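You operate a simulated robot arm through the tools that you are given. There is no shell and no other tool.

You are at the controls of a simulated two-armed robot. One attempt, no reset.

TASK
Test the buffer on LOW, then on HIGH, and switch it off.
Fine: guard down and dust drawer in before it starts; two seconds or more at each speed.

It is judged by the outcome, as a careful person would: the job done as asked, and still so three seconds after it is handed in. It fails if anything else is knocked over, pushed out of place, dropped, spilled or broken.

THE ROBOT
Two 7-joint arms with fingered hands on one trunk that stands fixed in place. Base frame: the origin is at the foot of the trunk, x ahead of it, y to its left, z up. Readings come in cm, degrees, newtons and seconds.
The left shoulder is at [7, 13.9, 113.3], the right one opposite. With the tool pointing down near the work surface each hand reaches from about 44 to 84 cm from the base axis, measured 20 degrees to its own side. Payload 3.9 kg a hand.
Tool frame (each hand has its own): the origin (TCP) lies between the finger pads and is the grasp point; the fingertips stand 2.9 cm ahead of it; z points along the fingers, y is the line along which they close. Largest opening 10 cm; the body of the gripper starts 3.4 cm behind the TCP. The gripper is a hand of 5 fingers: y runs from the thumb to the fingers, the wrist lies at [-1.5, -10.5, -17.7] in the tool frame, and closing takes about 1.5 s.
Orientation is that of the tool frame in the base frame, as [roll, pitch, yaw] about the fixed x, y, z axes, in that order (R = Rz(yaw) Ry(pitch) Rx(roll)). With the fingers straight down and the wrist toward the robot, the tool's x, y and z point along [0, 1, 0], [1, 0, 0] and [0, 0, -1] of the base frame.

THE INTERFACE
- The arms move only by the tool arm_command. It takes "left_increments", "right_increments" or both (then of equal length, played together; a hand with none holds still); each is a list of rows, each a list of 6 numbers: the shift along the base's x, y, z in units of 50 mm (1.0 is 50 mm), then the turn, a rotation vector about the base's x, y, z in units of 8 degrees (1.0 is 8 degrees). In form: [[x, y, z, wx, wy, wz], ...]. A call has 1 to 20 rows; each row shifts and turns the commanded pose from where the row before left it. "left_jaw" and "right_jaw" are, for a hand that has rows, the finger opening in cm, from 0 to 10, set as the call begins (left out, the last holds). A call with a number of a shift or a turn outside -1 to 1 is refused whole. A row lasts 0.2 s, in which the tool goes at most 5 cm and 8.6 degrees; a call with a longer step from one row to the next is refused whole, and so is a gripper value outside its range. Where a pose cannot be reached the arm comes as near as it can. A force on the tool above 40 N (or 10 N above the force at the start of the call, whichever is more), or a blocked arm, ends the call early, and 0.2 s more pass. The fingers move at their own pace (about 15.3 cm/s each) and stop on an object; they squeeze with about 26 N. The grip force told is the motor's: it shows also when the fingers shut on nothing. Time passes only in rows, and 0.2 s behind the last, so rows that do not move let the fingers close. It gives the time, the measured TCP pose, the force on the tool (base axes), the opening and the grip force at its end, in the units of the frame above (readings bear some noise), with the torque about the TCP (base axes, N m) and any sound that the robot's microphone picked up.
- Cameras (640 x 400 px; columns grow to the right, rows downward): "scene" is now at [14.22, 0.9, 147.5]; the picture's right is [0.10, -1.00, 0.00], its down [-0.36, -0.03, -0.93] and it looks along [0.93, 0.09, -0.36] (base axes); focal length 214 px, centre (320, 200). "left" rides on the left gripper at [-6.6, -8.6, -12.1] in its tool frame; the picture's right is [-0.76, -0.31, 0.58], its down [0.59, -0.70, 0.40] and it looks along [0.28, 0.64, 0.71] (tool axes); focal length 247 px, centre (320, 200). "right" rides on the right gripper at [6.6, -8.6, -12.1] in its tool frame; the picture's right is [-0.76, 0.31, -0.58], its down [-0.59, -0.70, 0.40] and it looks along [-0.28, 0.64, 0.71] (tool axes); focal length 247 px, centre (320, 200). There is no depth. A picture from a camera that has moved, and an enlarged one, comes with that camera's place and axes in the base frame and with its lens.
- capture(camera): a new picture of that camera. It takes no simulated time.
- lift_body(by): slides the trunk up (or, below 0, down) by that many cm; the arms and the scene camera ride with it, the base frame stays. It gives what a move gives, with no picture.
- finger_targets(index, middle, ring, little, thumb_bend, thumb_turn, hand): sets how far each is bent, from 0 (flat) to 1 (curled in); at 0.3 the hand is open as for a grip, at 0.7 the pads meet at the TCP. One left out holds its place. A second passes; each finger stops where it meets its share of the squeeze, and holds until it gets a number again. A gripper value or a shape takes the hand back. It gives what a move gives, with no picture; readings hold the bend of each and the force on index, middle, ring, little, thumb and palm. thumb_turn goes from beside the hand (0) to across from the fingers (1), as for a grip.
- preshape(shape, hand): the hand has 5 fingers and takes this shape, open, in about a second: jaw (thumb against the fingers, like two jaws); tri (thumb and two fingers); tip (a fingertip pinch); poke (one finger out to press); point (the index stretched); flat (the hand flat); cup (the hand cupped); fist (a fist). The gripper value then closes the fingers along that shape, each until it touches; the sizes above hold for jaw. It gives what a move gives, with no picture.
- turn_head(pan, tilt): turns the head with the scene camera to pan (to the left, within 86 degrees either way) and tilt (down, from -29 to 69), counted from straight ahead of the robot. It gives what a move gives.
- zoom(camera, box): a new picture of the part [left, top, right, bottom] of that camera's present view, enlarged. It takes no simulated time.
- job_done(): hands the job in; it is judged then, once.

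Places have to be worked out from the pictures, the camera data and where the tool is seen. Open the grippers and draw the arms clear of the work before you hand the job in, unless the task says otherwise.

The tools are called as a command line: name --argument value ..., lists and objects as JSON in quotes. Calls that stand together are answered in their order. arm_command: Moves the arms, as the interface text tells. Its arguments: {"type":"object","properties":{"left_increments":{"type":"array"},"left_jaw":{"type":"number"},"right_increments":{"type":"array"},"right_jaw":{"type":"number"}},"required":[]} The other tools are called the same way: lift_body (by) slides the trunk up or down; preshape (shape, hand) gives the hand a shape; finger_targets (index, middle, ring, little, thumb_bend, thumb_turn, hand) moves the fingers one by one; turn_head (pan, tilt) turns the head that bears the scene camera; capture (camera) takes a picture; zoom (camera, box) takes an enlarged picture of a part of a camera's view; job_done () hands the job in.

At the start:

```text
time: 0.0
left_ee_pos: [38.96, 18.77, 146.51]
left_tcp_rot: [180.0, 0.0, 90.0]
left_contact_force: [0.2, 0.2, 0.2]
left_wrist_torque: [0.02, -0.02, 0.01]
left_width: 10.0
left_finger_force: 0.1
left_shape: jaw
left_bend: [0.3, 0.3, 0.3, 0.3, 0.3, 0.98]
left_finger forces: [0.1, 0.1, 0.1, 0.0, 0.0, 0.0]
right_ee_pos: [34.35, -12.77, 143.07]
right_tcp_rot: [-179.9, 0.0, 90.0]
right_contact_force: [0.1, 0.2, 0.2]
right_wrist_torque: [0.01, 0.04, 0.01]
right_width: 9.97
right_finger_force: 0.1
right_shape: jaw
right_bend: [0.3, 0.3, 0.3, 0.3, 0.3, 0.98]
right_finger forces: [0.0, 0.1, 0.0, 0.0, 0.1, 0.0]
trunk travel left (down, up): [-77.5, 6.5]
head pan, tilt: [5.5, 21.3]
```

scene: 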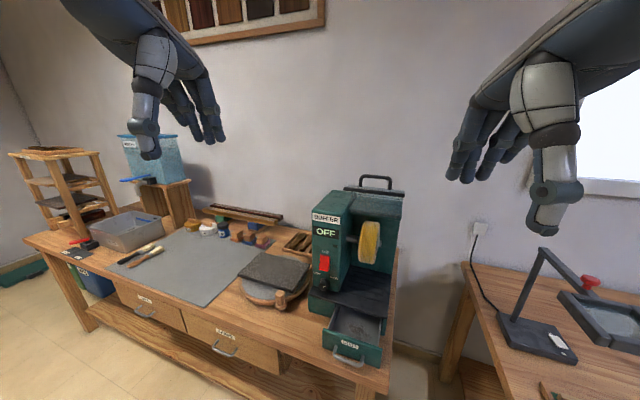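
right: 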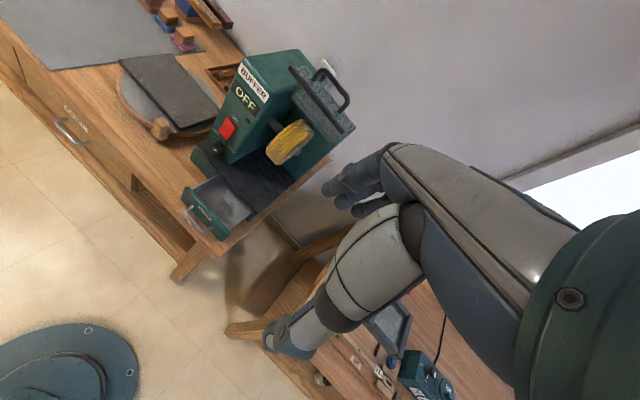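
left: 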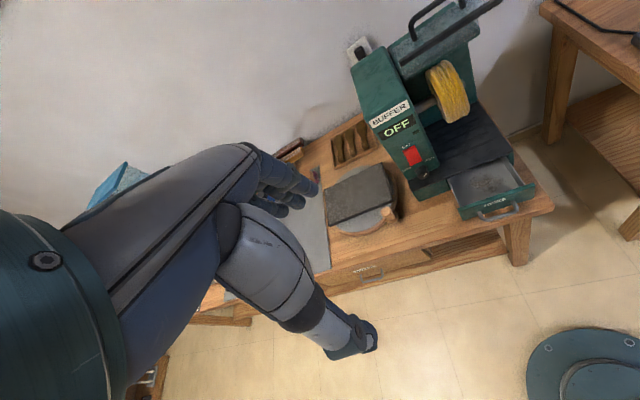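

I see the buffer at the right end of the bench, with its dust drawer open, display OFF and the guard apparently raised. I'll zoom in on it for detail.

zoom --camera "scene" --box '[280, 160, 430, 380]'

zoom --camera "left" --box '[330, 0, 560, 240]'

zoom --camera "right" --box '[160, 40, 370, 250]'

```text
1.82 times, centred on (355, 270) of scene
camera zoom: at [14.22, 0.9, 147.5], right [0.1, -1.0, 0.0], down [-0.36, -0.03, -0.93], along [0.93, 0.09, -0.36], focal length 390 px, centre (256, 73)
```

zoom: 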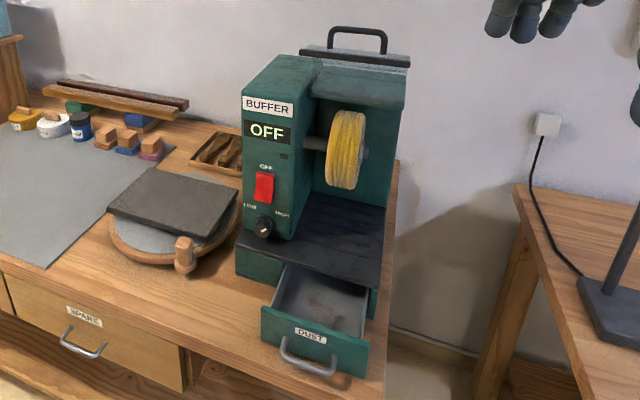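

```text
1.67 times, centred on (445, 120) of left
camera zoom: at [30.38, 12.1, 158.58], right [-0.31, -0.76, -0.58], down [-0.7, 0.59, -0.4], along [0.64, 0.28, -0.71], focal length 412 px, centre (112, 333)
```

zoom: 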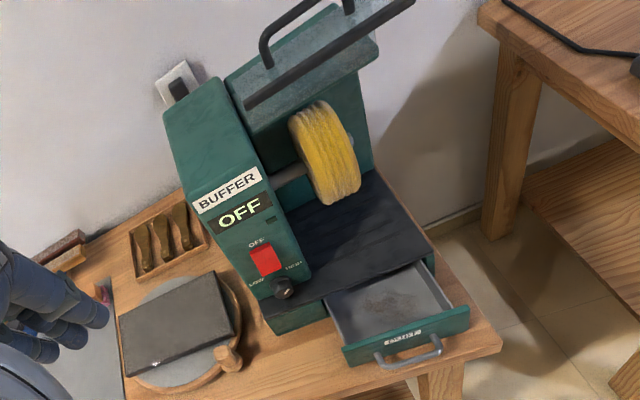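

```text
1.90 times, centred on (265, 145) of right
camera zoom: at [25.69, -6.15, 155.1], right [0.31, -0.76, 0.58], down [-0.7, -0.59, -0.4], along [0.64, -0.28, -0.71], focal length 470 px, centre (425, 305)
```

zoom: 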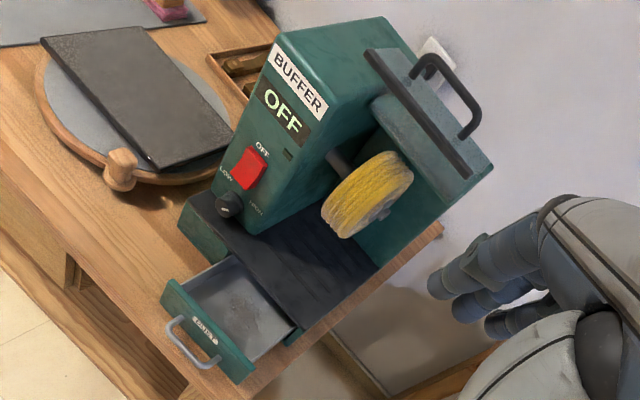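

Switch works out near (72.7, 5.2, 103), knob near (71, 5, 95), and the drawer front is open at about (56, -3.5, 88). The buffer is turned about -15°. I'll zoom in closer on the panel and guard.

zoom --camera "scene" --box '[300, 165, 410, 235]'

zoom --camera "scene" --box '[305, 235, 375, 305]'

zoom --camera "left" --box '[380, 0, 520, 100]'

zoom --camera "left" --box '[390, 120, 470, 200]'

zoom --camera "right" --box '[260, 40, 370, 160]'

zoom --camera "right" --box '[180, 80, 270, 170]'

```text
5.71 times, centred on (355, 200) of scene
camera zoom: at [14.22, 0.9, 147.5], right [0.1, -1.0, 0.0], down [-0.36, -0.03, -0.93], along [0.93, 0.09, -0.36], focal length 1226 px, centre (120, 200)
```

zoom: 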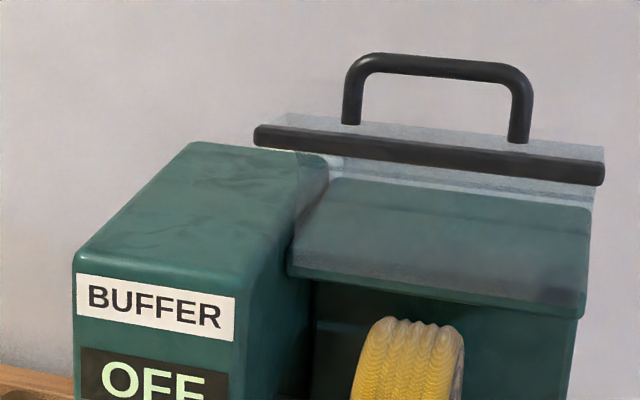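

```text
5.71 times, centred on (340, 270) of scene
camera zoom: at [14.22, 0.9, 147.5], right [0.1, -1.0, 0.0], down [-0.36, -0.03, -0.93], along [0.93, 0.09, -0.36], focal length 1226 px, centre (206, -200)
```

zoom: 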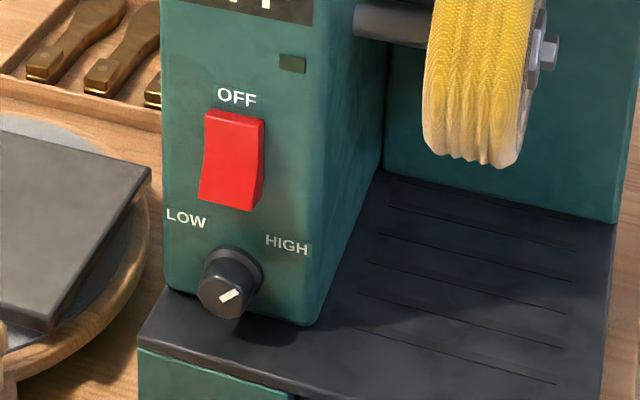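

```text
4.00 times, centred on (450, 50) of left
camera zoom: at [30.38, 12.1, 158.58], right [-0.31, -0.76, -0.58], down [-0.7, 0.59, -0.4], along [0.64, 0.28, -0.71], focal length 988 px, centre (-200, 800)
```

zoom: 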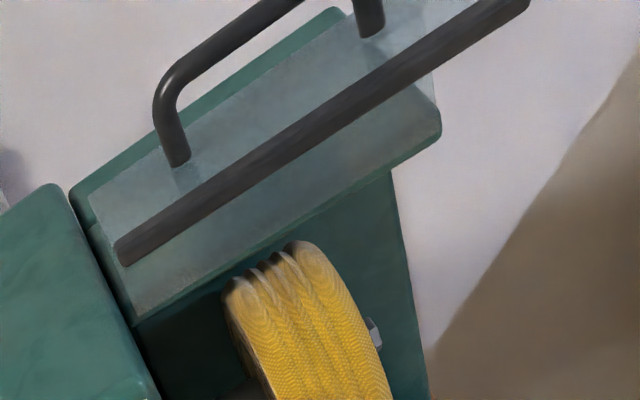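

```text
5.00 times, centred on (430, 160) of left
camera zoom: at [30.38, 12.1, 158.58], right [-0.31, -0.76, -0.58], down [-0.7, 0.59, -0.4], along [0.64, 0.28, -0.71], focal length 1235 px, centre (-230, 400)
```

zoom: 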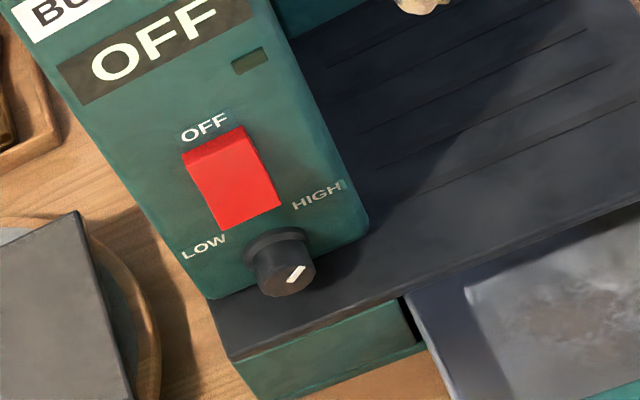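

```text
3.33 times, centred on (315, 100) of right
camera zoom: at [25.69, -6.15, 155.1], right [0.31, -0.76, 0.58], down [-0.7, -0.59, -0.4], along [0.64, -0.28, -0.71], focal length 823 px, centre (337, 533)
```

zoom: 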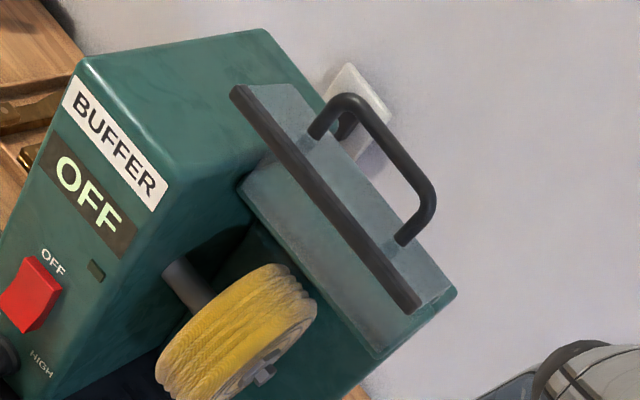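

```text
4.44 times, centred on (225, 125) of right
camera zoom: at [25.69, -6.15, 155.1], right [0.31, -0.76, 0.58], down [-0.7, -0.59, -0.4], along [0.64, -0.28, -0.71], focal length 1098 px, centre (742, 533)
```

zoom: 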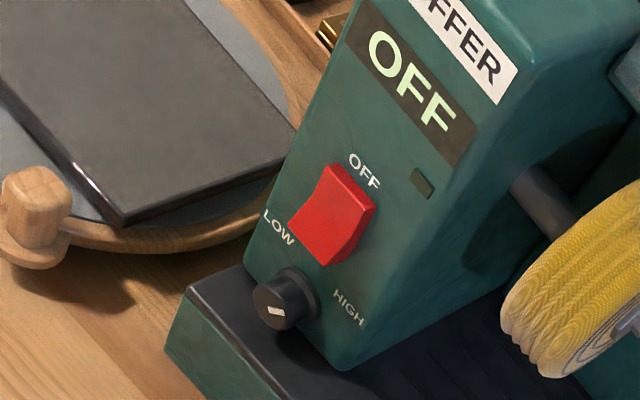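

The guard handle sits near (71, -8.6, 130) with a dark rail ahead of it, but its shape isn't clear yet. I'll lower the trunk 16 cm, which keeps the hands well clear, to see the guard edge-on.

lift_body --by -16

capture --camera "scene"

capture --camera "left"

capture --camera "right"

```text
time: 1.8
left_ee_pos: [39.03, 18.77, 130.57]
left_tcp_rot: [-180.0, 0.0, 90.0]
left_contact_force: [-0.6, -0.4, 0.0]
left_wrist_torque: [-0.01, 0.02, 0.01]
left_width: 9.99
left_finger_force: 0.1
left_shape: jaw
left_bend: [0.3, 0.3, 0.3, 0.3, 0.3, 0.98]
left_finger forces: [0.0, 0.1, 0.0, 0.0, 0.1, 0.0]
right_ee_pos: [34.38, -12.81, 126.96]
right_tcp_rot: [180.0, 0.0, 90.2]
right_contact_force: [-1.2, 0.1, 0.0]
right_wrist_torque: [0.01, 0.02, 0.03]
right_width: 10.0
right_finger_force: 0.0
right_shape: jaw
right_bend: [0.3, 0.3, 0.3, 0.3, 0.3, 0.98]
right_finger forces: [0.0, 0.0, 0.1, 0.1, 0.0, 0.0]
trunk travel left (down, up): [-61.5, 22.5]
head pan, tilt: [5.5, 21.3]
```

```text
taken
camera scene: at [14.21, 0.9, 131.51], right [0.1, -1.0, 0.0], down [-0.36, -0.03, -0.93], along [0.93, 0.09, -0.36], focal length 214 px, centre (320, 200)
```

scene: 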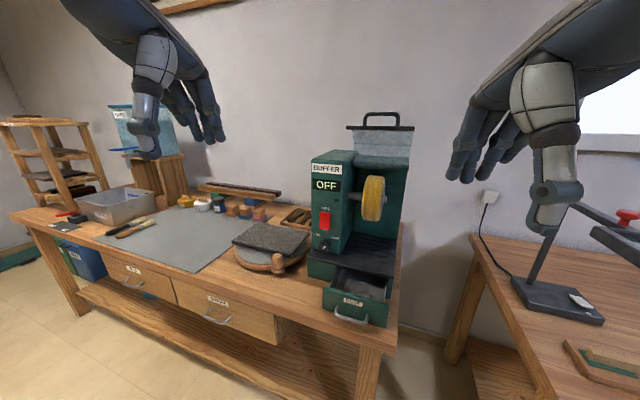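

```text
taken
camera left: at [30.37, 12.09, 142.59], right [-0.31, -0.76, -0.58], down [-0.7, 0.59, -0.4], along [0.64, 0.28, -0.71], focal length 247 px, centre (320, 200)
```

left: 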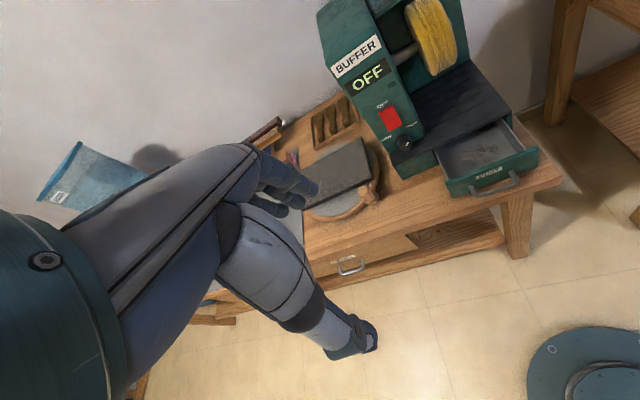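

```text
taken
camera right: at [25.67, -6.15, 139.11], right [0.31, -0.76, 0.58], down [-0.7, -0.59, -0.4], along [0.64, -0.28, -0.71], focal length 247 px, centre (320, 200)
```

right: 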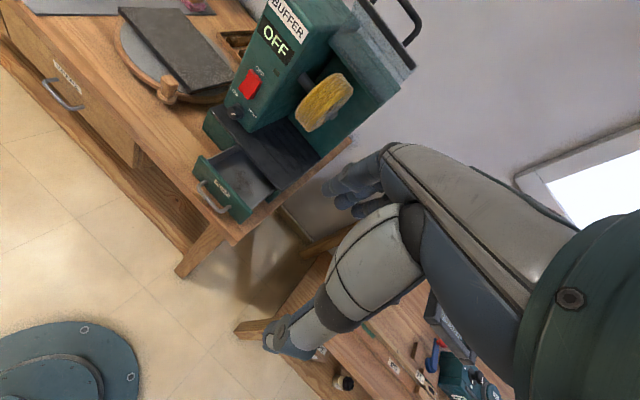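

The scene camera is now about level with the guard. I'll zoom in on it.

zoom --camera "scene" --box '[300, 100, 430, 200]'

zoom --camera "right" --box '[270, 0, 430, 140]'

zoom --camera "scene" --box '[290, 220, 430, 340]'

```text
4.00 times, centred on (365, 150) of scene
camera zoom: at [14.21, 0.9, 131.51], right [0.1, -1.0, 0.0], down [-0.36, -0.03, -0.93], along [0.93, 0.09, -0.36], focal length 858 px, centre (140, 400)
```

zoom: 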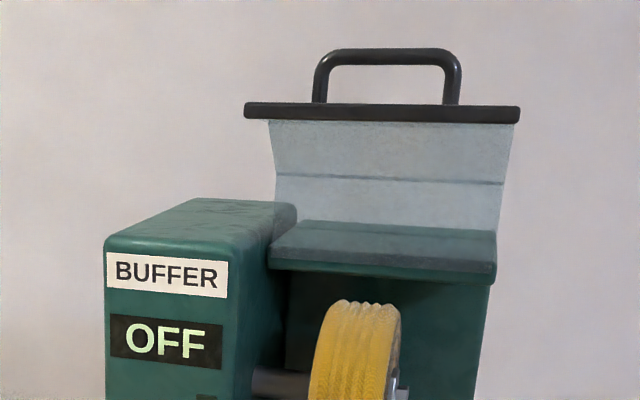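

```text
2.86 times, centred on (350, 70) of right
camera zoom: at [25.67, -6.15, 139.11], right [0.31, -0.76, 0.58], down [-0.7, -0.59, -0.4], along [0.64, -0.28, -0.71], focal length 706 px, centre (234, 571)
```

zoom: 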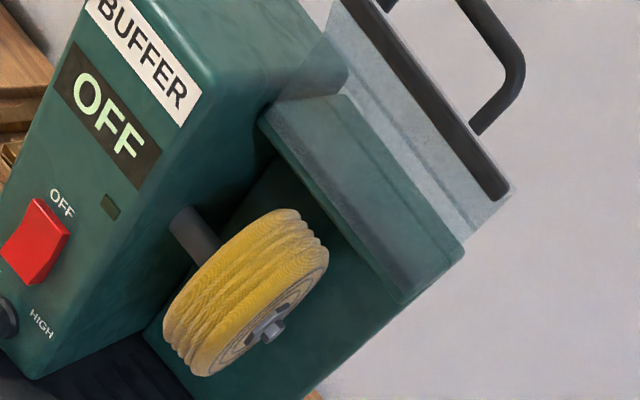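

```text
3.33 times, centred on (360, 280) of scene
camera zoom: at [14.21, 0.9, 131.51], right [0.1, -1.0, 0.0], down [-0.36, -0.03, -0.93], along [0.93, 0.09, -0.36], focal length 715 px, centre (187, -67)
```

zoom: 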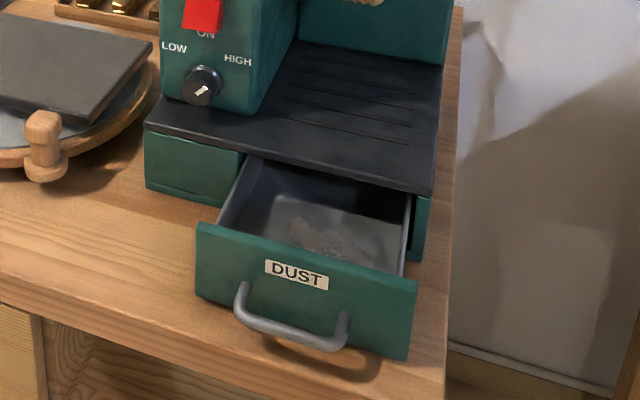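

The guard is a clear folded visor with a dark rail and handle, standing up above the hood. The switch has OFF at the top and ON at the bottom, and the knob pointer is toward HIGH. To get the hinge geometry I'll swing the right hand out to the right and use its camera for a side view.

arm_command --right_increments '[[0.4, -0.5, 0, 0, 0, 0.94], [0.4, -0.5, 0, 0, 0, 0.94], [0.4, -0.5, 0, 0, 0, 0.94], [0.4, -0.5, 0, 0, 0, 0.94], [0.4, -0.5, 0, 0, 0, 0.94], [0.4, -0.5, 0, 0, 0, 0.94], [0.4, -0.5, 0, 0, 0, 0.94], [0.4, -0.5, 0, 0, 0, 0.94], [0, 0, 0, 0.87, -0.5, 0], [0, 0, 0, 0.87, -0.5, 0], [0, 0, 0, 0.87, -0.5, 0]]'

capture --camera "right"

capture --camera "scene"

```text
time: 4.2
left_ee_pos: [38.85, 18.6, 130.68]
left_tcp_rot: [179.9, -0.1, 90.0]
left_contact_force: [-1.1, -0.3, 0.0]
left_wrist_torque: [0.0, -0.03, 0.04]
left_width: 9.99
left_finger_force: 0.1
left_shape: jaw
left_bend: [0.3, 0.3, 0.3, 0.3, 0.3, 0.98]
left_finger forces: [0.0, 0.0, 0.0, 0.0, 0.0, 0.0]
right_ee_pos: [48.7, -32.18, 125.0]
right_tcp_rot: [155.7, 0.0, 150.3]
right_contact_force: [-1.2, -0.7, 0.3]
right_wrist_torque: [0.03, 0.0, -0.01]
right_width: 10.0
right_finger_force: 0.0
right_shape: jaw
right_bend: [0.3, 0.3, 0.3, 0.3, 0.3, 0.98]
right_finger forces: [0.1, 0.1, 0.0, 0.1, 0.0, 0.0]
right hand out of reach, approached as far as the arm can: row 8
trunk travel left (down, up): [-61.5, 22.5]
head pan, tilt: [5.5, 21.3]
```

```text
taken
camera right: at [36.61, -39.99, 132.44], right [0.68, -0.34, 0.65], down [0.28, -0.71, -0.65], along [0.68, 0.62, -0.39], focal length 247 px, centre (320, 200)
```

right: 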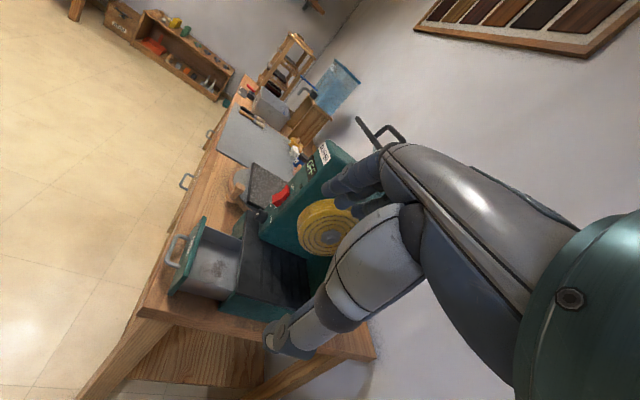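

```text
taken
camera scene: at [14.14, 0.69, 131.51], right [0.1, -1.0, 0.0], down [-0.36, -0.03, -0.93], along [0.93, 0.09, -0.36], focal length 214 px, centre (320, 200)
```

scene: 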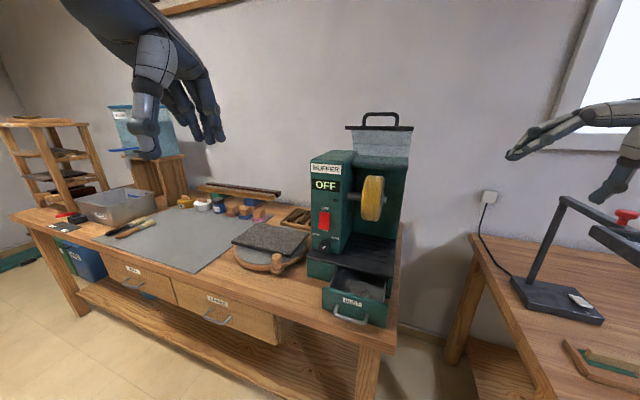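

The guard is hidden behind my fingers in that picture. I'll turn the right hand so the guard comes into the clear left part of its view.

arm_command --right_increments '[[0, 0, 0, 0.28, -0.71, -0.65], [0, 0, 0, 0.28, -0.71, -0.65], [0, 0, 0, 0.28, -0.71, -0.65]]'

capture --camera "right"

```text
time: 5.0
left_ee_pos: [38.91, 18.83, 130.5]
left_tcp_rot: [180.0, 0.0, 90.1]
left_contact_force: [0.4, -1.2, -0.3]
left_wrist_torque: [0.0, -0.04, -0.03]
left_width: 9.96
left_finger_force: 0.0
left_shape: jaw
left_bend: [0.3, 0.3, 0.3, 0.3, 0.3, 0.98]
left_finger forces: [0.0, 0.1, 0.0, 0.0, 0.1, 0.0]
right_ee_pos: [48.8, -32.01, 125.17]
right_tcp_rot: [139.9, 9.4, 133.0]
right_contact_force: [0.4, -0.6, -0.4]
right_wrist_torque: [0.01, 0.03, 0.0]
right_width: 10.01
right_finger_force: 0.1
right_shape: jaw
right_bend: [0.3, 0.3, 0.3, 0.3, 0.3, 0.98]
right_finger forces: [0.0, 0.0, 0.1, 0.0, 0.0, 0.0]
trunk travel left (down, up): [-61.5, 22.5]
head pan, tilt: [5.5, 21.3]
```

```text
taken
camera right: at [33.44, -36.61, 127.68], right [0.34, -0.56, 0.75], down [0.28, -0.71, -0.65], along [0.9, 0.43, -0.08], focal length 247 px, centre (320, 200)
```

right: 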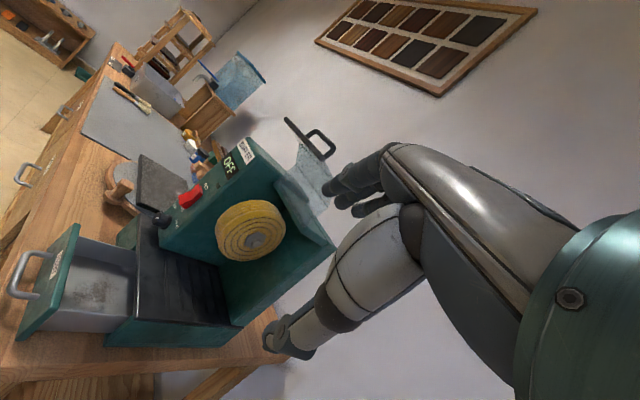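

Good side view. I'll zoom in on the guard and wheel.

zoom --camera "right" --box '[190, 100, 360, 280]'

zoom --camera "right" --box '[0, 180, 180, 360]'

```text
2.22 times, centred on (275, 190) of right
camera zoom: at [33.44, -36.61, 127.68], right [0.34, -0.56, 0.75], down [0.28, -0.71, -0.65], along [0.9, 0.43, -0.08], focal length 549 px, centre (420, 222)
```

zoom: 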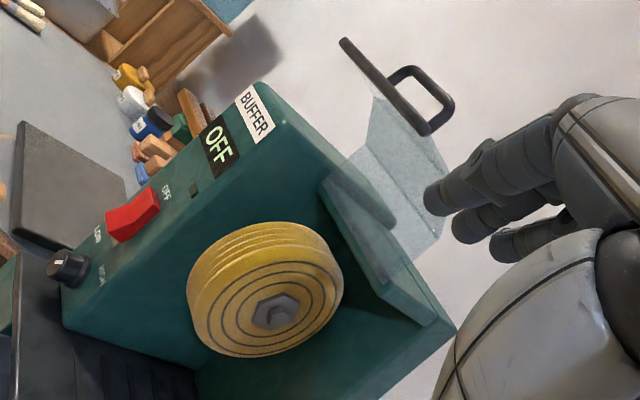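

```text
2.22 times, centred on (90, 270) of right
camera zoom: at [33.44, -36.61, 127.68], right [0.34, -0.56, 0.75], down [0.28, -0.71, -0.65], along [0.9, 0.43, -0.08], focal length 549 px, centre (831, 44)
```

zoom: 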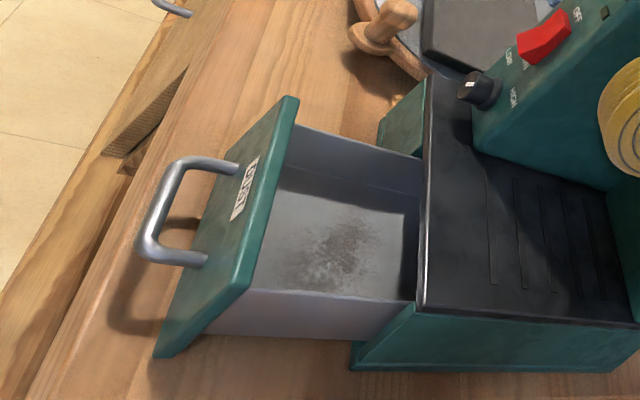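

The side view makes the guard clear: it's a clear visor curving up from a hinge at the hood's front edge, about (76.6, -10, 118). It needs roughly a 90° swing down, which leaves the handle pointing at the robot. First I'll bring the right hand to vertical, aligned with the buffer, in front of and above the drawer handle.

arm_command --right_increments '[[-0.055, 0.4, -0.25, -0.28, 0.71, 0.65], [-0.055, 0.4, -0.25, -0.28, 0.71, 0.65], [-0.055, 0.4, -0.25, -0.28, 0.71, 0.65], [-0.055, 0.4, -0.25, -0.87, 0.5, 0], [-0.055, 0.4, -0.25, -0.87, 0.5, 0], [-0.055, 0.4, -0.25, -0.87, 0.5, 0], [-0.055, 0.4, -0.25, 0, 0, -0.944], [-0.055, 0.4, -0.25, 0, 0, -0.944], [-0.055, 0.4, -0.25, 0, 0, -0.944], [-0.055, 0.4, -0.25, 0, 0, -0.944], [-0.055, 0.4, -0.25, 0, 0, -0.944], [-0.055, 0.4, -0.25, 0, 0, -0.944], [-0.055, 0.4, -0.25, 0, 0, -0.944], [-0.055, 0.4, -0.25, 0, 0, -0.944], [-0.055, 0.4, -0.25, 0, 0, -0.944], [-0.055, 0.4, -0.25, 0, 0, -0.944]]'

capture --camera "scene"

capture --camera "right"

capture --camera "left"

```text
time: 8.4
left_ee_pos: [39.0, 18.85, 130.54]
left_tcp_rot: [-180.0, 0.2, 90.0]
left_contact_force: [0.6, -0.1, 0.4]
left_wrist_torque: [-0.03, 0.01, 0.0]
left_width: 10.01
left_finger_force: 0.0
left_shape: jaw
left_bend: [0.3, 0.3, 0.3, 0.3, 0.3, 0.98]
left_finger forces: [0.0, 0.1, 0.0, 0.0, 0.0, 0.0]
right_ee_pos: [44.4, -0.08, 104.97]
right_tcp_rot: [179.9, 0.2, 74.6]
right_contact_force: [-0.4, 0.5, 0.7]
right_wrist_torque: [0.0, 0.0, -0.02]
right_width: 9.97
right_finger_force: 0.0
right_shape: jaw
right_bend: [0.3, 0.3, 0.3, 0.3, 0.3, 0.98]
right_finger forces: [0.0, 0.0, 0.0, 0.1, 0.1, 0.1]
trunk travel left (down, up): [-61.5, 22.5]
head pan, tilt: [5.5, 21.3]
```

```text
taken
camera scene: at [14.23, 1.05, 131.5], right [0.1, -1.0, 0.0], down [-0.36, -0.04, -0.93], along [0.93, 0.09, -0.36], focal length 214 px, centre (320, 200)
```

scene: 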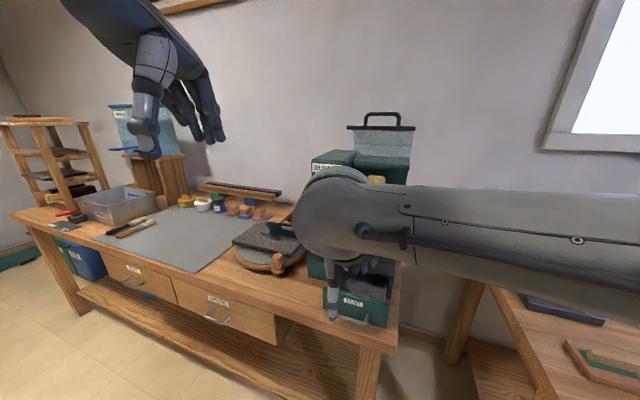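

```text
taken
camera right: at [37.95, 8.47, 117.05], right [0.09, -0.81, 0.58], down [-0.83, -0.38, -0.4], along [0.54, -0.44, -0.71], focal length 247 px, centre (320, 200)
```

right: 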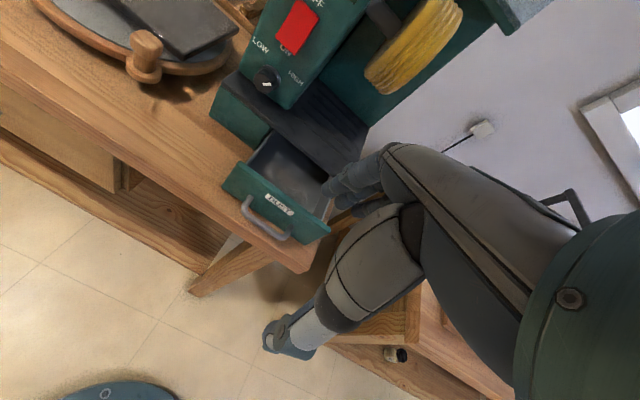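

```text
taken
camera left: at [30.39, 12.26, 142.57], right [-0.31, -0.76, -0.58], down [-0.7, 0.59, -0.4], along [0.64, 0.28, -0.71], focal length 247 px, centre (320, 200)
```

left: 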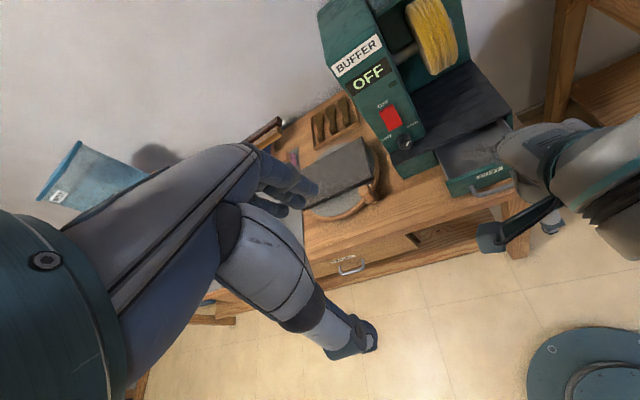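

The right hand is vertical at (44.4, -0.1, 105), and the drawer handle works out to about (53.8, -3, 84.5). I'll lower in front of the handle, staying short of it, and check.

arm_command --right_increments '[[0, 0, -0.5, 0, 0, 0], [0, 0, -0.5, 0, 0, 0], [0, 0, -0.5, 0, 0, 0], [0, 0, -0.5, 0, 0, 0], [0, 0, -0.5, 0, 0, 0], [0, 0, -0.5, 0, 0, 0], [0, 0, -0.4, 0, 0, 0]]'

capture --camera "scene"

capture --camera "right"

zoom --camera "left" --box '[400, 120, 600, 280]'

```text
time: 10.0
left_ee_pos: [38.9, 18.79, 130.61]
left_tcp_rot: [179.9, 0.1, 90.0]
left_contact_force: [-1.0, 0.3, 0.3]
left_wrist_torque: [-0.03, 0.02, -0.02]
left_width: 9.99
left_finger_force: 0.1
left_shape: jaw
left_bend: [0.3, 0.3, 0.3, 0.3, 0.3, 0.98]
left_finger forces: [0.0, 0.1, 0.1, 0.1, 0.1, 0.0]
right_ee_pos: [44.26, 0.02, 87.9]
right_tcp_rot: [-180.0, 0.0, 74.8]
right_contact_force: [0.7, 0.2, 0.2]
right_wrist_torque: [0.02, 0.0, 0.02]
right_width: 9.99
right_finger_force: 0.1
right_shape: jaw
right_bend: [0.3, 0.3, 0.3, 0.3, 0.3, 0.98]
right_finger forces: [0.0, 0.0, 0.0, 0.0, 0.0, 0.0]
trunk travel left (down, up): [-61.5, 22.5]
head pan, tilt: [5.5, 21.3]
```

```text
taken
camera scene: at [14.23, 0.92, 131.5], right [0.1, -1.0, 0.0], down [-0.36, -0.04, -0.93], along [0.93, 0.09, -0.36], focal length 214 px, centre (320, 200)
```

scene: 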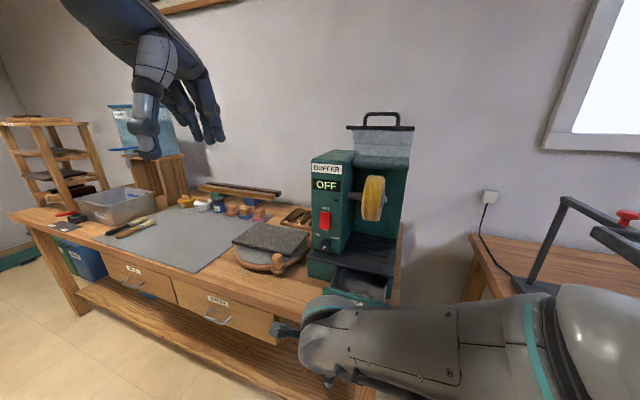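

```text
taken
camera right: at [37.67, 8.63, 99.93], right [0.1, -0.81, 0.58], down [-0.83, -0.38, -0.4], along [0.54, -0.44, -0.71], focal length 247 px, centre (320, 200)
```

right: 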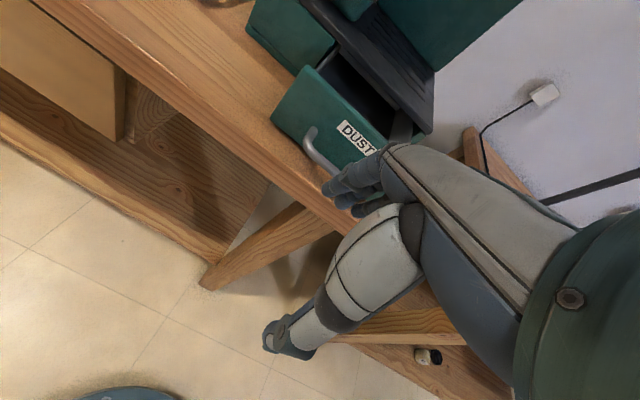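

```text
2.50 times, centred on (500, 200) of left
camera zoom: at [30.39, 12.12, 142.58], right [-0.31, -0.76, -0.58], down [-0.7, 0.59, -0.4], along [0.64, 0.28, -0.71], focal length 617 px, centre (-130, 200)
```

zoom: 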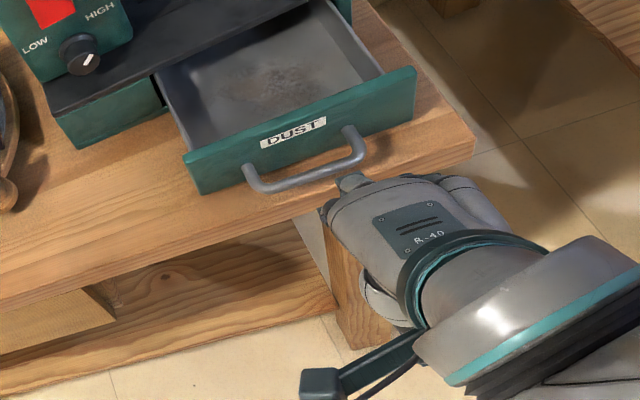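

The fingertips are just in front of the handle, whose bar works out to z≈84.2. I'll lower 1 cm more and push slowly inward along the drawer direction (0.964, -0.267).

arm_command --right_increments '[[0, 0, -0.22, 0, 0, 0], [0.19, -0.053, 0, 0, 0, 0], [0.19, -0.053, 0, 0, 0, 0], [0.19, -0.053, 0, 0, 0, 0], [0.19, -0.053, 0, 0, 0, 0], [0.19, -0.053, 0, 0, 0, 0]]'

capture --camera "right"

zoom --camera "left" --box '[400, 120, 600, 280]'

```text
time: 11.4
left_ee_pos: [39.0, 18.75, 130.55]
left_tcp_rot: [-179.9, 0.0, 89.9]
left_contact_force: [0.8, 0.0, 0.0]
left_wrist_torque: [-0.01, 0.01, 0.01]
left_width: 9.98
left_finger_force: 0.1
left_shape: jaw
left_bend: [0.3, 0.3, 0.3, 0.3, 0.3, 0.98]
left_finger forces: [0.1, 0.1, 0.0, 0.1, 0.1, 0.1]
right_ee_pos: [49.11, -1.27, 86.85]
right_tcp_rot: [180.0, 0.0, 74.8]
right_contact_force: [0.0, -0.4, 0.0]
right_wrist_torque: [0.01, -0.04, 0.01]
right_width: 10.01
right_finger_force: 0.1
right_shape: jaw
right_bend: [0.3, 0.3, 0.3, 0.3, 0.3, 0.98]
right_finger forces: [0.1, 0.6, 0.0, 0.0, 0.0, 0.0]
trunk travel left (down, up): [-61.5, 22.5]
head pan, tilt: [5.5, 21.3]
```

```text
taken
camera right: at [42.62, 7.34, 99.01], right [0.1, -0.81, 0.58], down [-0.83, -0.38, -0.4], along [0.54, -0.44, -0.71], focal length 247 px, centre (320, 200)
```

right: 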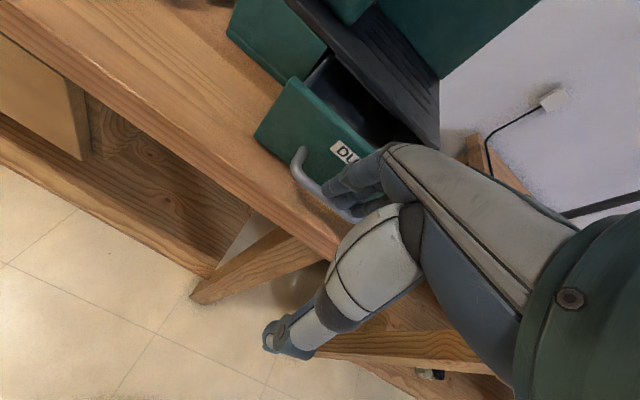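

```text
2.50 times, centred on (500, 200) of left
camera zoom: at [30.41, 12.11, 142.58], right [-0.31, -0.76, -0.58], down [-0.7, 0.59, -0.4], along [0.64, 0.28, -0.71], focal length 617 px, centre (-130, 200)
```

zoom: 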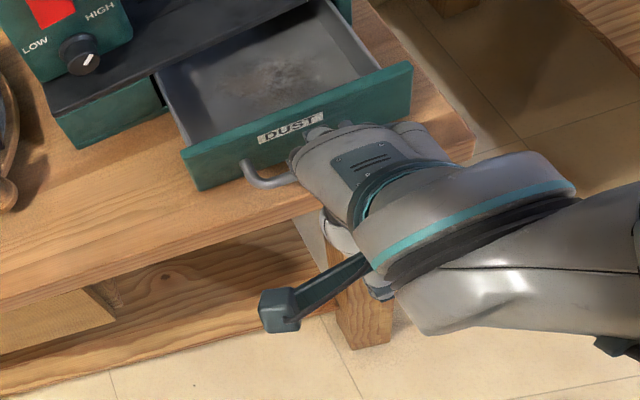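

The finger has just touched the handle bar (middle finger 0.6 N) with nothing else in contact. I'll keep pushing inward.

arm_command --right_increments '[[0.19, -0.053, 0, 0, 0, 0], [0.19, -0.053, 0, 0, 0, 0], [0.19, -0.053, 0, 0, 0, 0], [0.19, -0.053, 0, 0, 0, 0], [0.19, -0.053, 0, 0, 0, 0]]'

capture --camera "right"

zoom --camera "left" --box '[400, 120, 600, 280]'

```text
time: 12.6
left_ee_pos: [39.0, 18.82, 130.48]
left_tcp_rot: [180.0, 0.0, 90.1]
left_contact_force: [0.5, -0.1, 0.5]
left_wrist_torque: [0.02, 0.02, -0.03]
left_width: 9.97
left_finger_force: 0.1
left_shape: jaw
left_bend: [0.3, 0.3, 0.3, 0.3, 0.3, 0.98]
left_finger forces: [0.1, 0.1, 0.0, 0.0, 0.1, 0.1]
right_ee_pos: [53.77, -2.6, 86.89]
right_tcp_rot: [180.0, -0.1, 74.7]
right_contact_force: [-1.6, 0.6, 0.3]
right_wrist_torque: [0.03, 0.01, 0.0]
right_width: 9.97
right_finger_force: 0.2
right_shape: jaw
right_bend: [0.3, 0.3, 0.3, 0.3, 0.3, 0.98]
right_finger forces: [0.0, 0.5, 0.1, 0.0, 0.0, 0.0]
trunk travel left (down, up): [-61.5, 22.5]
head pan, tilt: [5.5, 21.3]
```

```text
taken
camera right: at [47.18, 5.95, 98.94], right [0.1, -0.81, 0.58], down [-0.83, -0.38, -0.4], along [0.54, -0.44, -0.71], focal length 247 px, centre (320, 200)
```

right: 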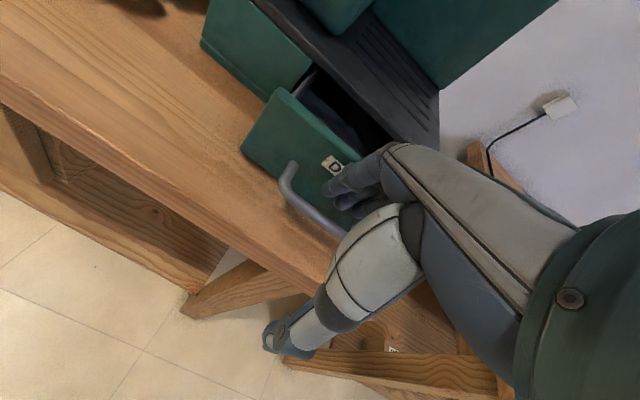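

```text
2.50 times, centred on (500, 200) of left
camera zoom: at [30.39, 12.1, 142.58], right [-0.31, -0.76, -0.58], down [-0.7, 0.59, -0.4], along [0.64, 0.28, -0.71], focal length 617 px, centre (-130, 200)
```

zoom: 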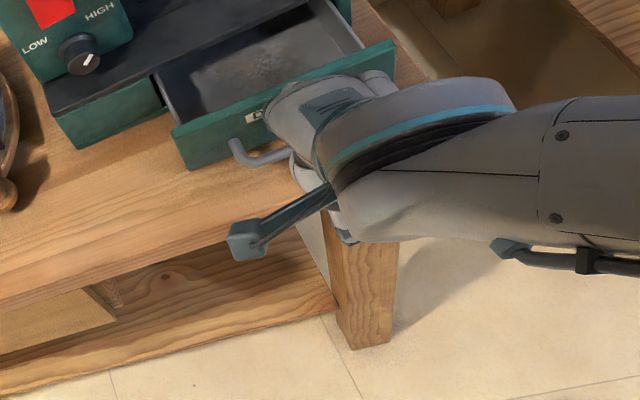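

The drawer is sliding in with only light force. I'll keep pushing.

arm_command --right_increments '[[0.19, -0.053, 0, 0, 0, 0], [0.19, -0.053, 0, 0, 0, 0], [0.19, -0.053, 0, 0, 0, 0], [0.19, -0.053, 0, 0, 0, 0]]'

capture --camera "right"

zoom --camera "left" --box '[400, 100, 600, 260]'

```text
time: 13.6
left_ee_pos: [39.02, 18.74, 130.54]
left_tcp_rot: [-179.9, 0.0, 90.0]
left_contact_force: [-0.5, 0.5, 0.4]
left_wrist_torque: [0.02, 0.01, 0.01]
left_width: 9.97
left_finger_force: 0.1
left_shape: jaw
left_bend: [0.3, 0.3, 0.3, 0.3, 0.3, 0.98]
left_finger forces: [0.1, 0.1, 0.0, 0.0, 0.1, 0.1]
right_ee_pos: [57.54, -3.47, 86.93]
right_tcp_rot: [-179.9, 0.0, 74.6]
right_contact_force: [-0.7, -0.3, 0.3]
right_wrist_torque: [0.02, 0.02, 0.0]
right_width: 9.99
right_finger_force: 0.1
right_shape: jaw
right_bend: [0.3, 0.31, 0.3, 0.3, 0.3, 0.98]
right_finger forces: [0.1, 0.4, 0.0, 0.0, 0.0, 0.0]
trunk travel left (down, up): [-61.5, 22.5]
head pan, tilt: [5.5, 21.3]
```

```text
taken
camera right: at [51.07, 5.11, 99.03], right [0.1, -0.81, 0.58], down [-0.83, -0.38, -0.4], along [0.54, -0.44, -0.71], focal length 247 px, centre (320, 200)
```

right: 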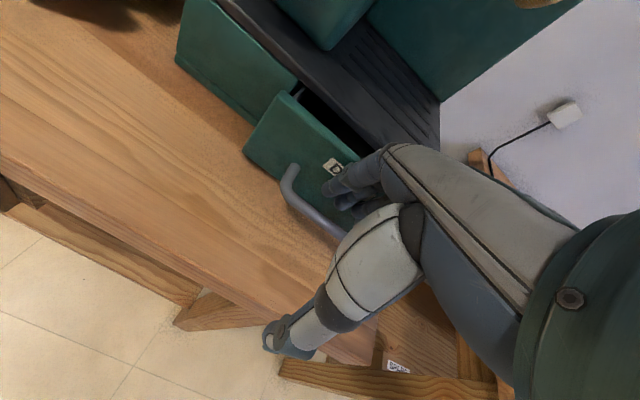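

```text
2.50 times, centred on (500, 180) of left
camera zoom: at [30.41, 12.09, 142.58], right [-0.31, -0.76, -0.58], down [-0.7, 0.59, -0.4], along [0.64, 0.28, -0.71], focal length 617 px, centre (-130, 250)
```

zoom: 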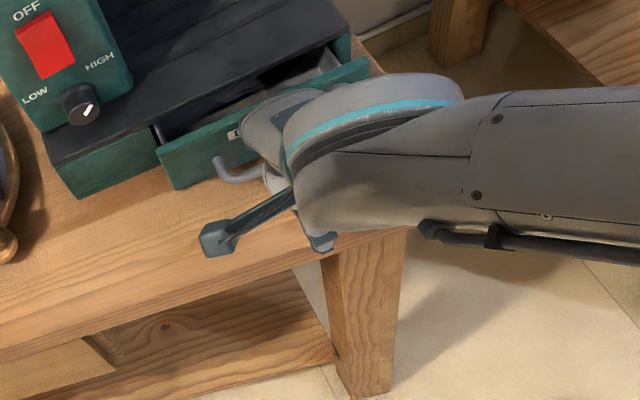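

About 3 cm is left. I'll push on while watching the force.

arm_command --right_increments '[[0.19, -0.053, 0, 0, 0, 0], [0.19, -0.053, 0, 0, 0, 0], [0.1, -0.028, 0, 0, 0, 0], [0.1, -0.028, 0, 0, 0, 0]]'

capture --camera "right"

zoom --camera "left" --box '[400, 100, 600, 260]'

```text
time: 14.6
left_ee_pos: [38.84, 18.76, 130.55]
left_tcp_rot: [179.9, 0.0, 89.9]
left_contact_force: [0.0, 0.1, -0.5]
left_wrist_torque: [0.04, -0.04, 0.02]
left_width: 9.99
left_finger_force: 0.0
left_shape: jaw
left_bend: [0.3, 0.3, 0.3, 0.3, 0.3, 0.98]
left_finger forces: [0.0, 0.0, 0.1, 0.1, 0.1, 0.0]
right_ee_pos: [60.63, -4.38, 86.96]
right_tcp_rot: [179.9, 0.1, 74.9]
right_contact_force: [-2.6, 0.6, -0.1]
right_wrist_torque: [-0.01, -0.07, -0.01]
right_width: 9.97
right_finger_force: 0.1
right_shape: jaw
right_bend: [0.3, 0.31, 0.3, 0.3, 0.3, 0.98]
right_finger forces: [0.0, 2.3, 0.0, 0.0, 0.0, 0.0]
trunk travel left (down, up): [-61.5, 22.5]
head pan, tilt: [5.5, 21.3]
```

```text
taken
camera right: at [53.96, 4.28, 99.02], right [0.1, -0.81, 0.58], down [-0.83, -0.38, -0.4], along [0.55, -0.44, -0.71], focal length 247 px, centre (320, 200)
```

right: 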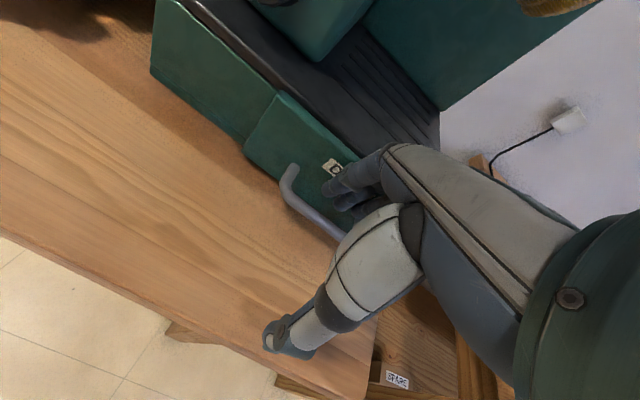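

```text
2.50 times, centred on (500, 180) of left
camera zoom: at [30.29, 12.13, 142.61], right [-0.31, -0.76, -0.58], down [-0.7, 0.59, -0.4], along [0.64, 0.28, -0.71], focal length 617 px, centre (-130, 250)
```

zoom: 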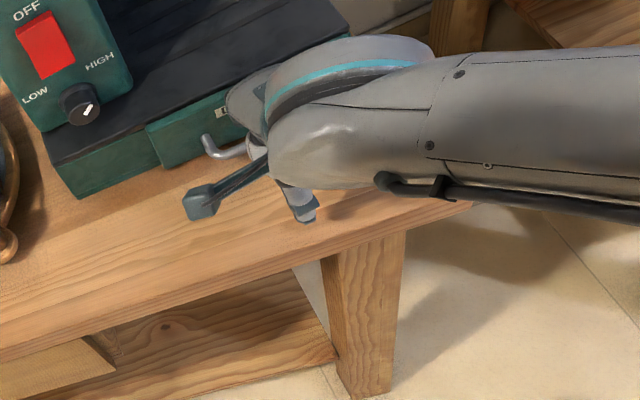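

The drawer looks almost flush and the force is 2.6 N. I'll push a touch more in half-centimetre steps to seat it.

arm_command --right_increments '[[0.08, -0.022, 0, 0, 0, 0], [0.08, -0.022, 0, 0, 0, 0], [0.08, -0.022, 0, 0, 0, 0]]'

zoom --camera "right" --box '[140, 0, 440, 240]'

zoom --camera "left" --box '[400, 100, 560, 220]'

```text
time: 15.4
left_ee_pos: [38.44, 18.84, 130.62]
left_tcp_rot: [179.8, 0.1, 90.1]
left_contact_force: [0.1, -0.2, -0.8]
left_wrist_torque: [0.01, -0.01, 0.03]
left_width: 9.98
left_finger_force: 0.1
left_shape: jaw
left_bend: [0.3, 0.3, 0.3, 0.3, 0.3, 0.98]
left_finger forces: [0.0, 0.1, 0.0, 0.0, 0.0, 0.0]
right_ee_pos: [61.53, -4.46, 87.68]
right_tcp_rot: [179.8, -1.0, 74.7]
right_contact_force: [-29.3, 7.9, -1.9]
right_wrist_torque: [0.16, 0.32, -0.45]
right_width: 9.41
right_finger_force: 0.0
right_shape: jaw
right_bend: [0.34, 0.42, 0.36, 0.33, 0.3, 0.98]
right_finger forces: [4.1, 14.9, 5.1, 5.0, 0.0, 0.0]
trunk travel left (down, up): [-61.5, 22.5]
head pan, tilt: [5.5, 21.3]
```

```text
1.67 times, centred on (290, 120) of right
camera zoom: at [54.82, 3.95, 99.87], right [0.09, -0.82, 0.57], down [-0.83, -0.38, -0.41], along [0.55, -0.43, -0.72], focal length 412 px, centre (370, 333)
```

zoom: 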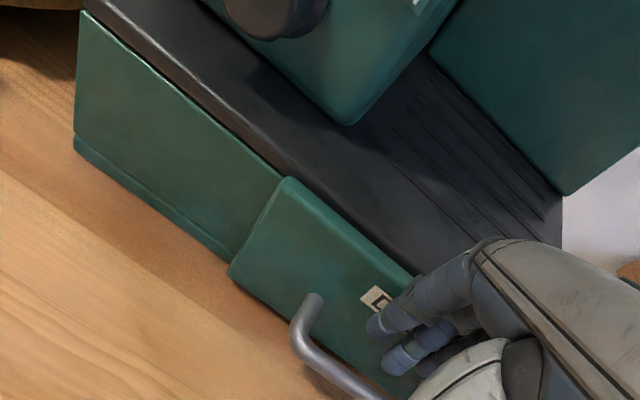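

```text
3.33 times, centred on (480, 160) of left
camera zoom: at [29.84, 12.25, 142.7], right [-0.3, -0.76, -0.58], down [-0.7, 0.59, -0.4], along [0.64, 0.28, -0.71], focal length 823 px, centre (-213, 333)
```

zoom: 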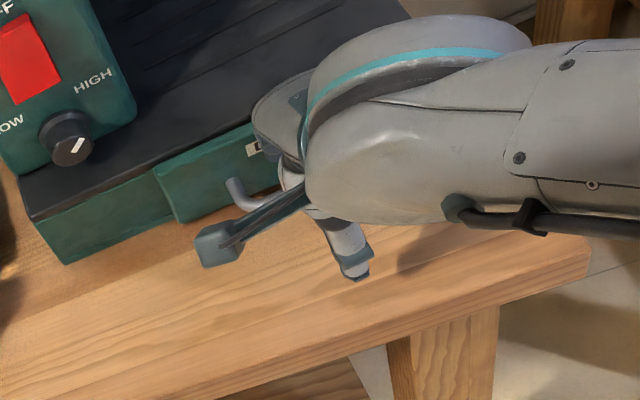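

The force jumped to about 30 N across all fingers, so the drawer is seated against its stop. I'll ease off slightly and lift straight up first so the fingers can't hook the handle, then back away.

arm_command --right_increments '[[-0.1, 0.028, 0.0, 0, 0, 0], [-0.04, 0.011, 0.3, 0, 0, 0], [0, 0, 0.6, 0, 0, 0], [-0.2, 0.05, 0.6, 0, 0, 0], [-0.4, 0.1, 0.6, 0, 0, 0], [-0.6, 0.1, 0.6, 0, 0, 0], [-0.6, 0.1, 0.6, 0, 0, 0]]'

capture --camera "right"

zoom --camera "left" --box '[380, 60, 580, 220]'

```text
time: 17.0
left_ee_pos: [38.85, 18.67, 130.57]
left_tcp_rot: [179.9, 0.0, 90.0]
left_contact_force: [-0.3, 1.0, 0.3]
left_wrist_torque: [-0.01, -0.02, 0.02]
left_width: 9.97
left_finger_force: 0.0
left_shape: jaw
left_bend: [0.3, 0.3, 0.3, 0.3, 0.3, 0.98]
left_finger forces: [0.1, 0.0, 0.1, 0.0, 0.0, 0.1]
right_ee_pos: [52.13, -2.89, 103.37]
right_tcp_rot: [179.9, 0.1, 74.8]
right_contact_force: [-0.1, 0.2, -1.3]
right_wrist_torque: [-0.01, 0.01, -0.03]
right_width: 10.01
right_finger_force: 0.1
right_shape: jaw
right_bend: [0.3, 0.3, 0.3, 0.3, 0.3, 0.98]
right_finger forces: [0.1, 0.1, 0.1, 0.0, 0.1, 0.0]
trunk travel left (down, up): [-61.5, 22.5]
head pan, tilt: [5.5, 21.3]
```

```text
taken
camera right: at [45.5, 5.68, 115.43], right [0.1, -0.81, 0.58], down [-0.83, -0.38, -0.4], along [0.55, -0.44, -0.71], focal length 247 px, centre (320, 200)
```

right: 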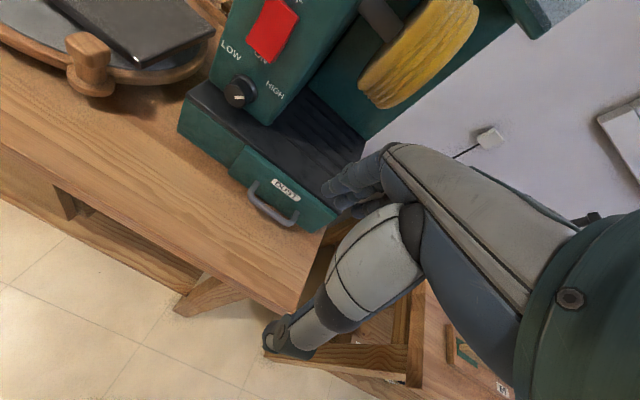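

```text
2.50 times, centred on (480, 140) of left
camera zoom: at [30.26, 12.0, 142.62], right [-0.31, -0.76, -0.58], down [-0.7, 0.59, -0.4], along [0.64, 0.28, -0.71], focal length 617 px, centre (-80, 350)
```

zoom: 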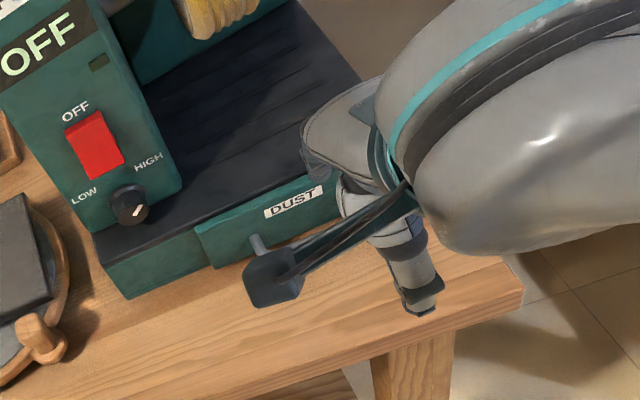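

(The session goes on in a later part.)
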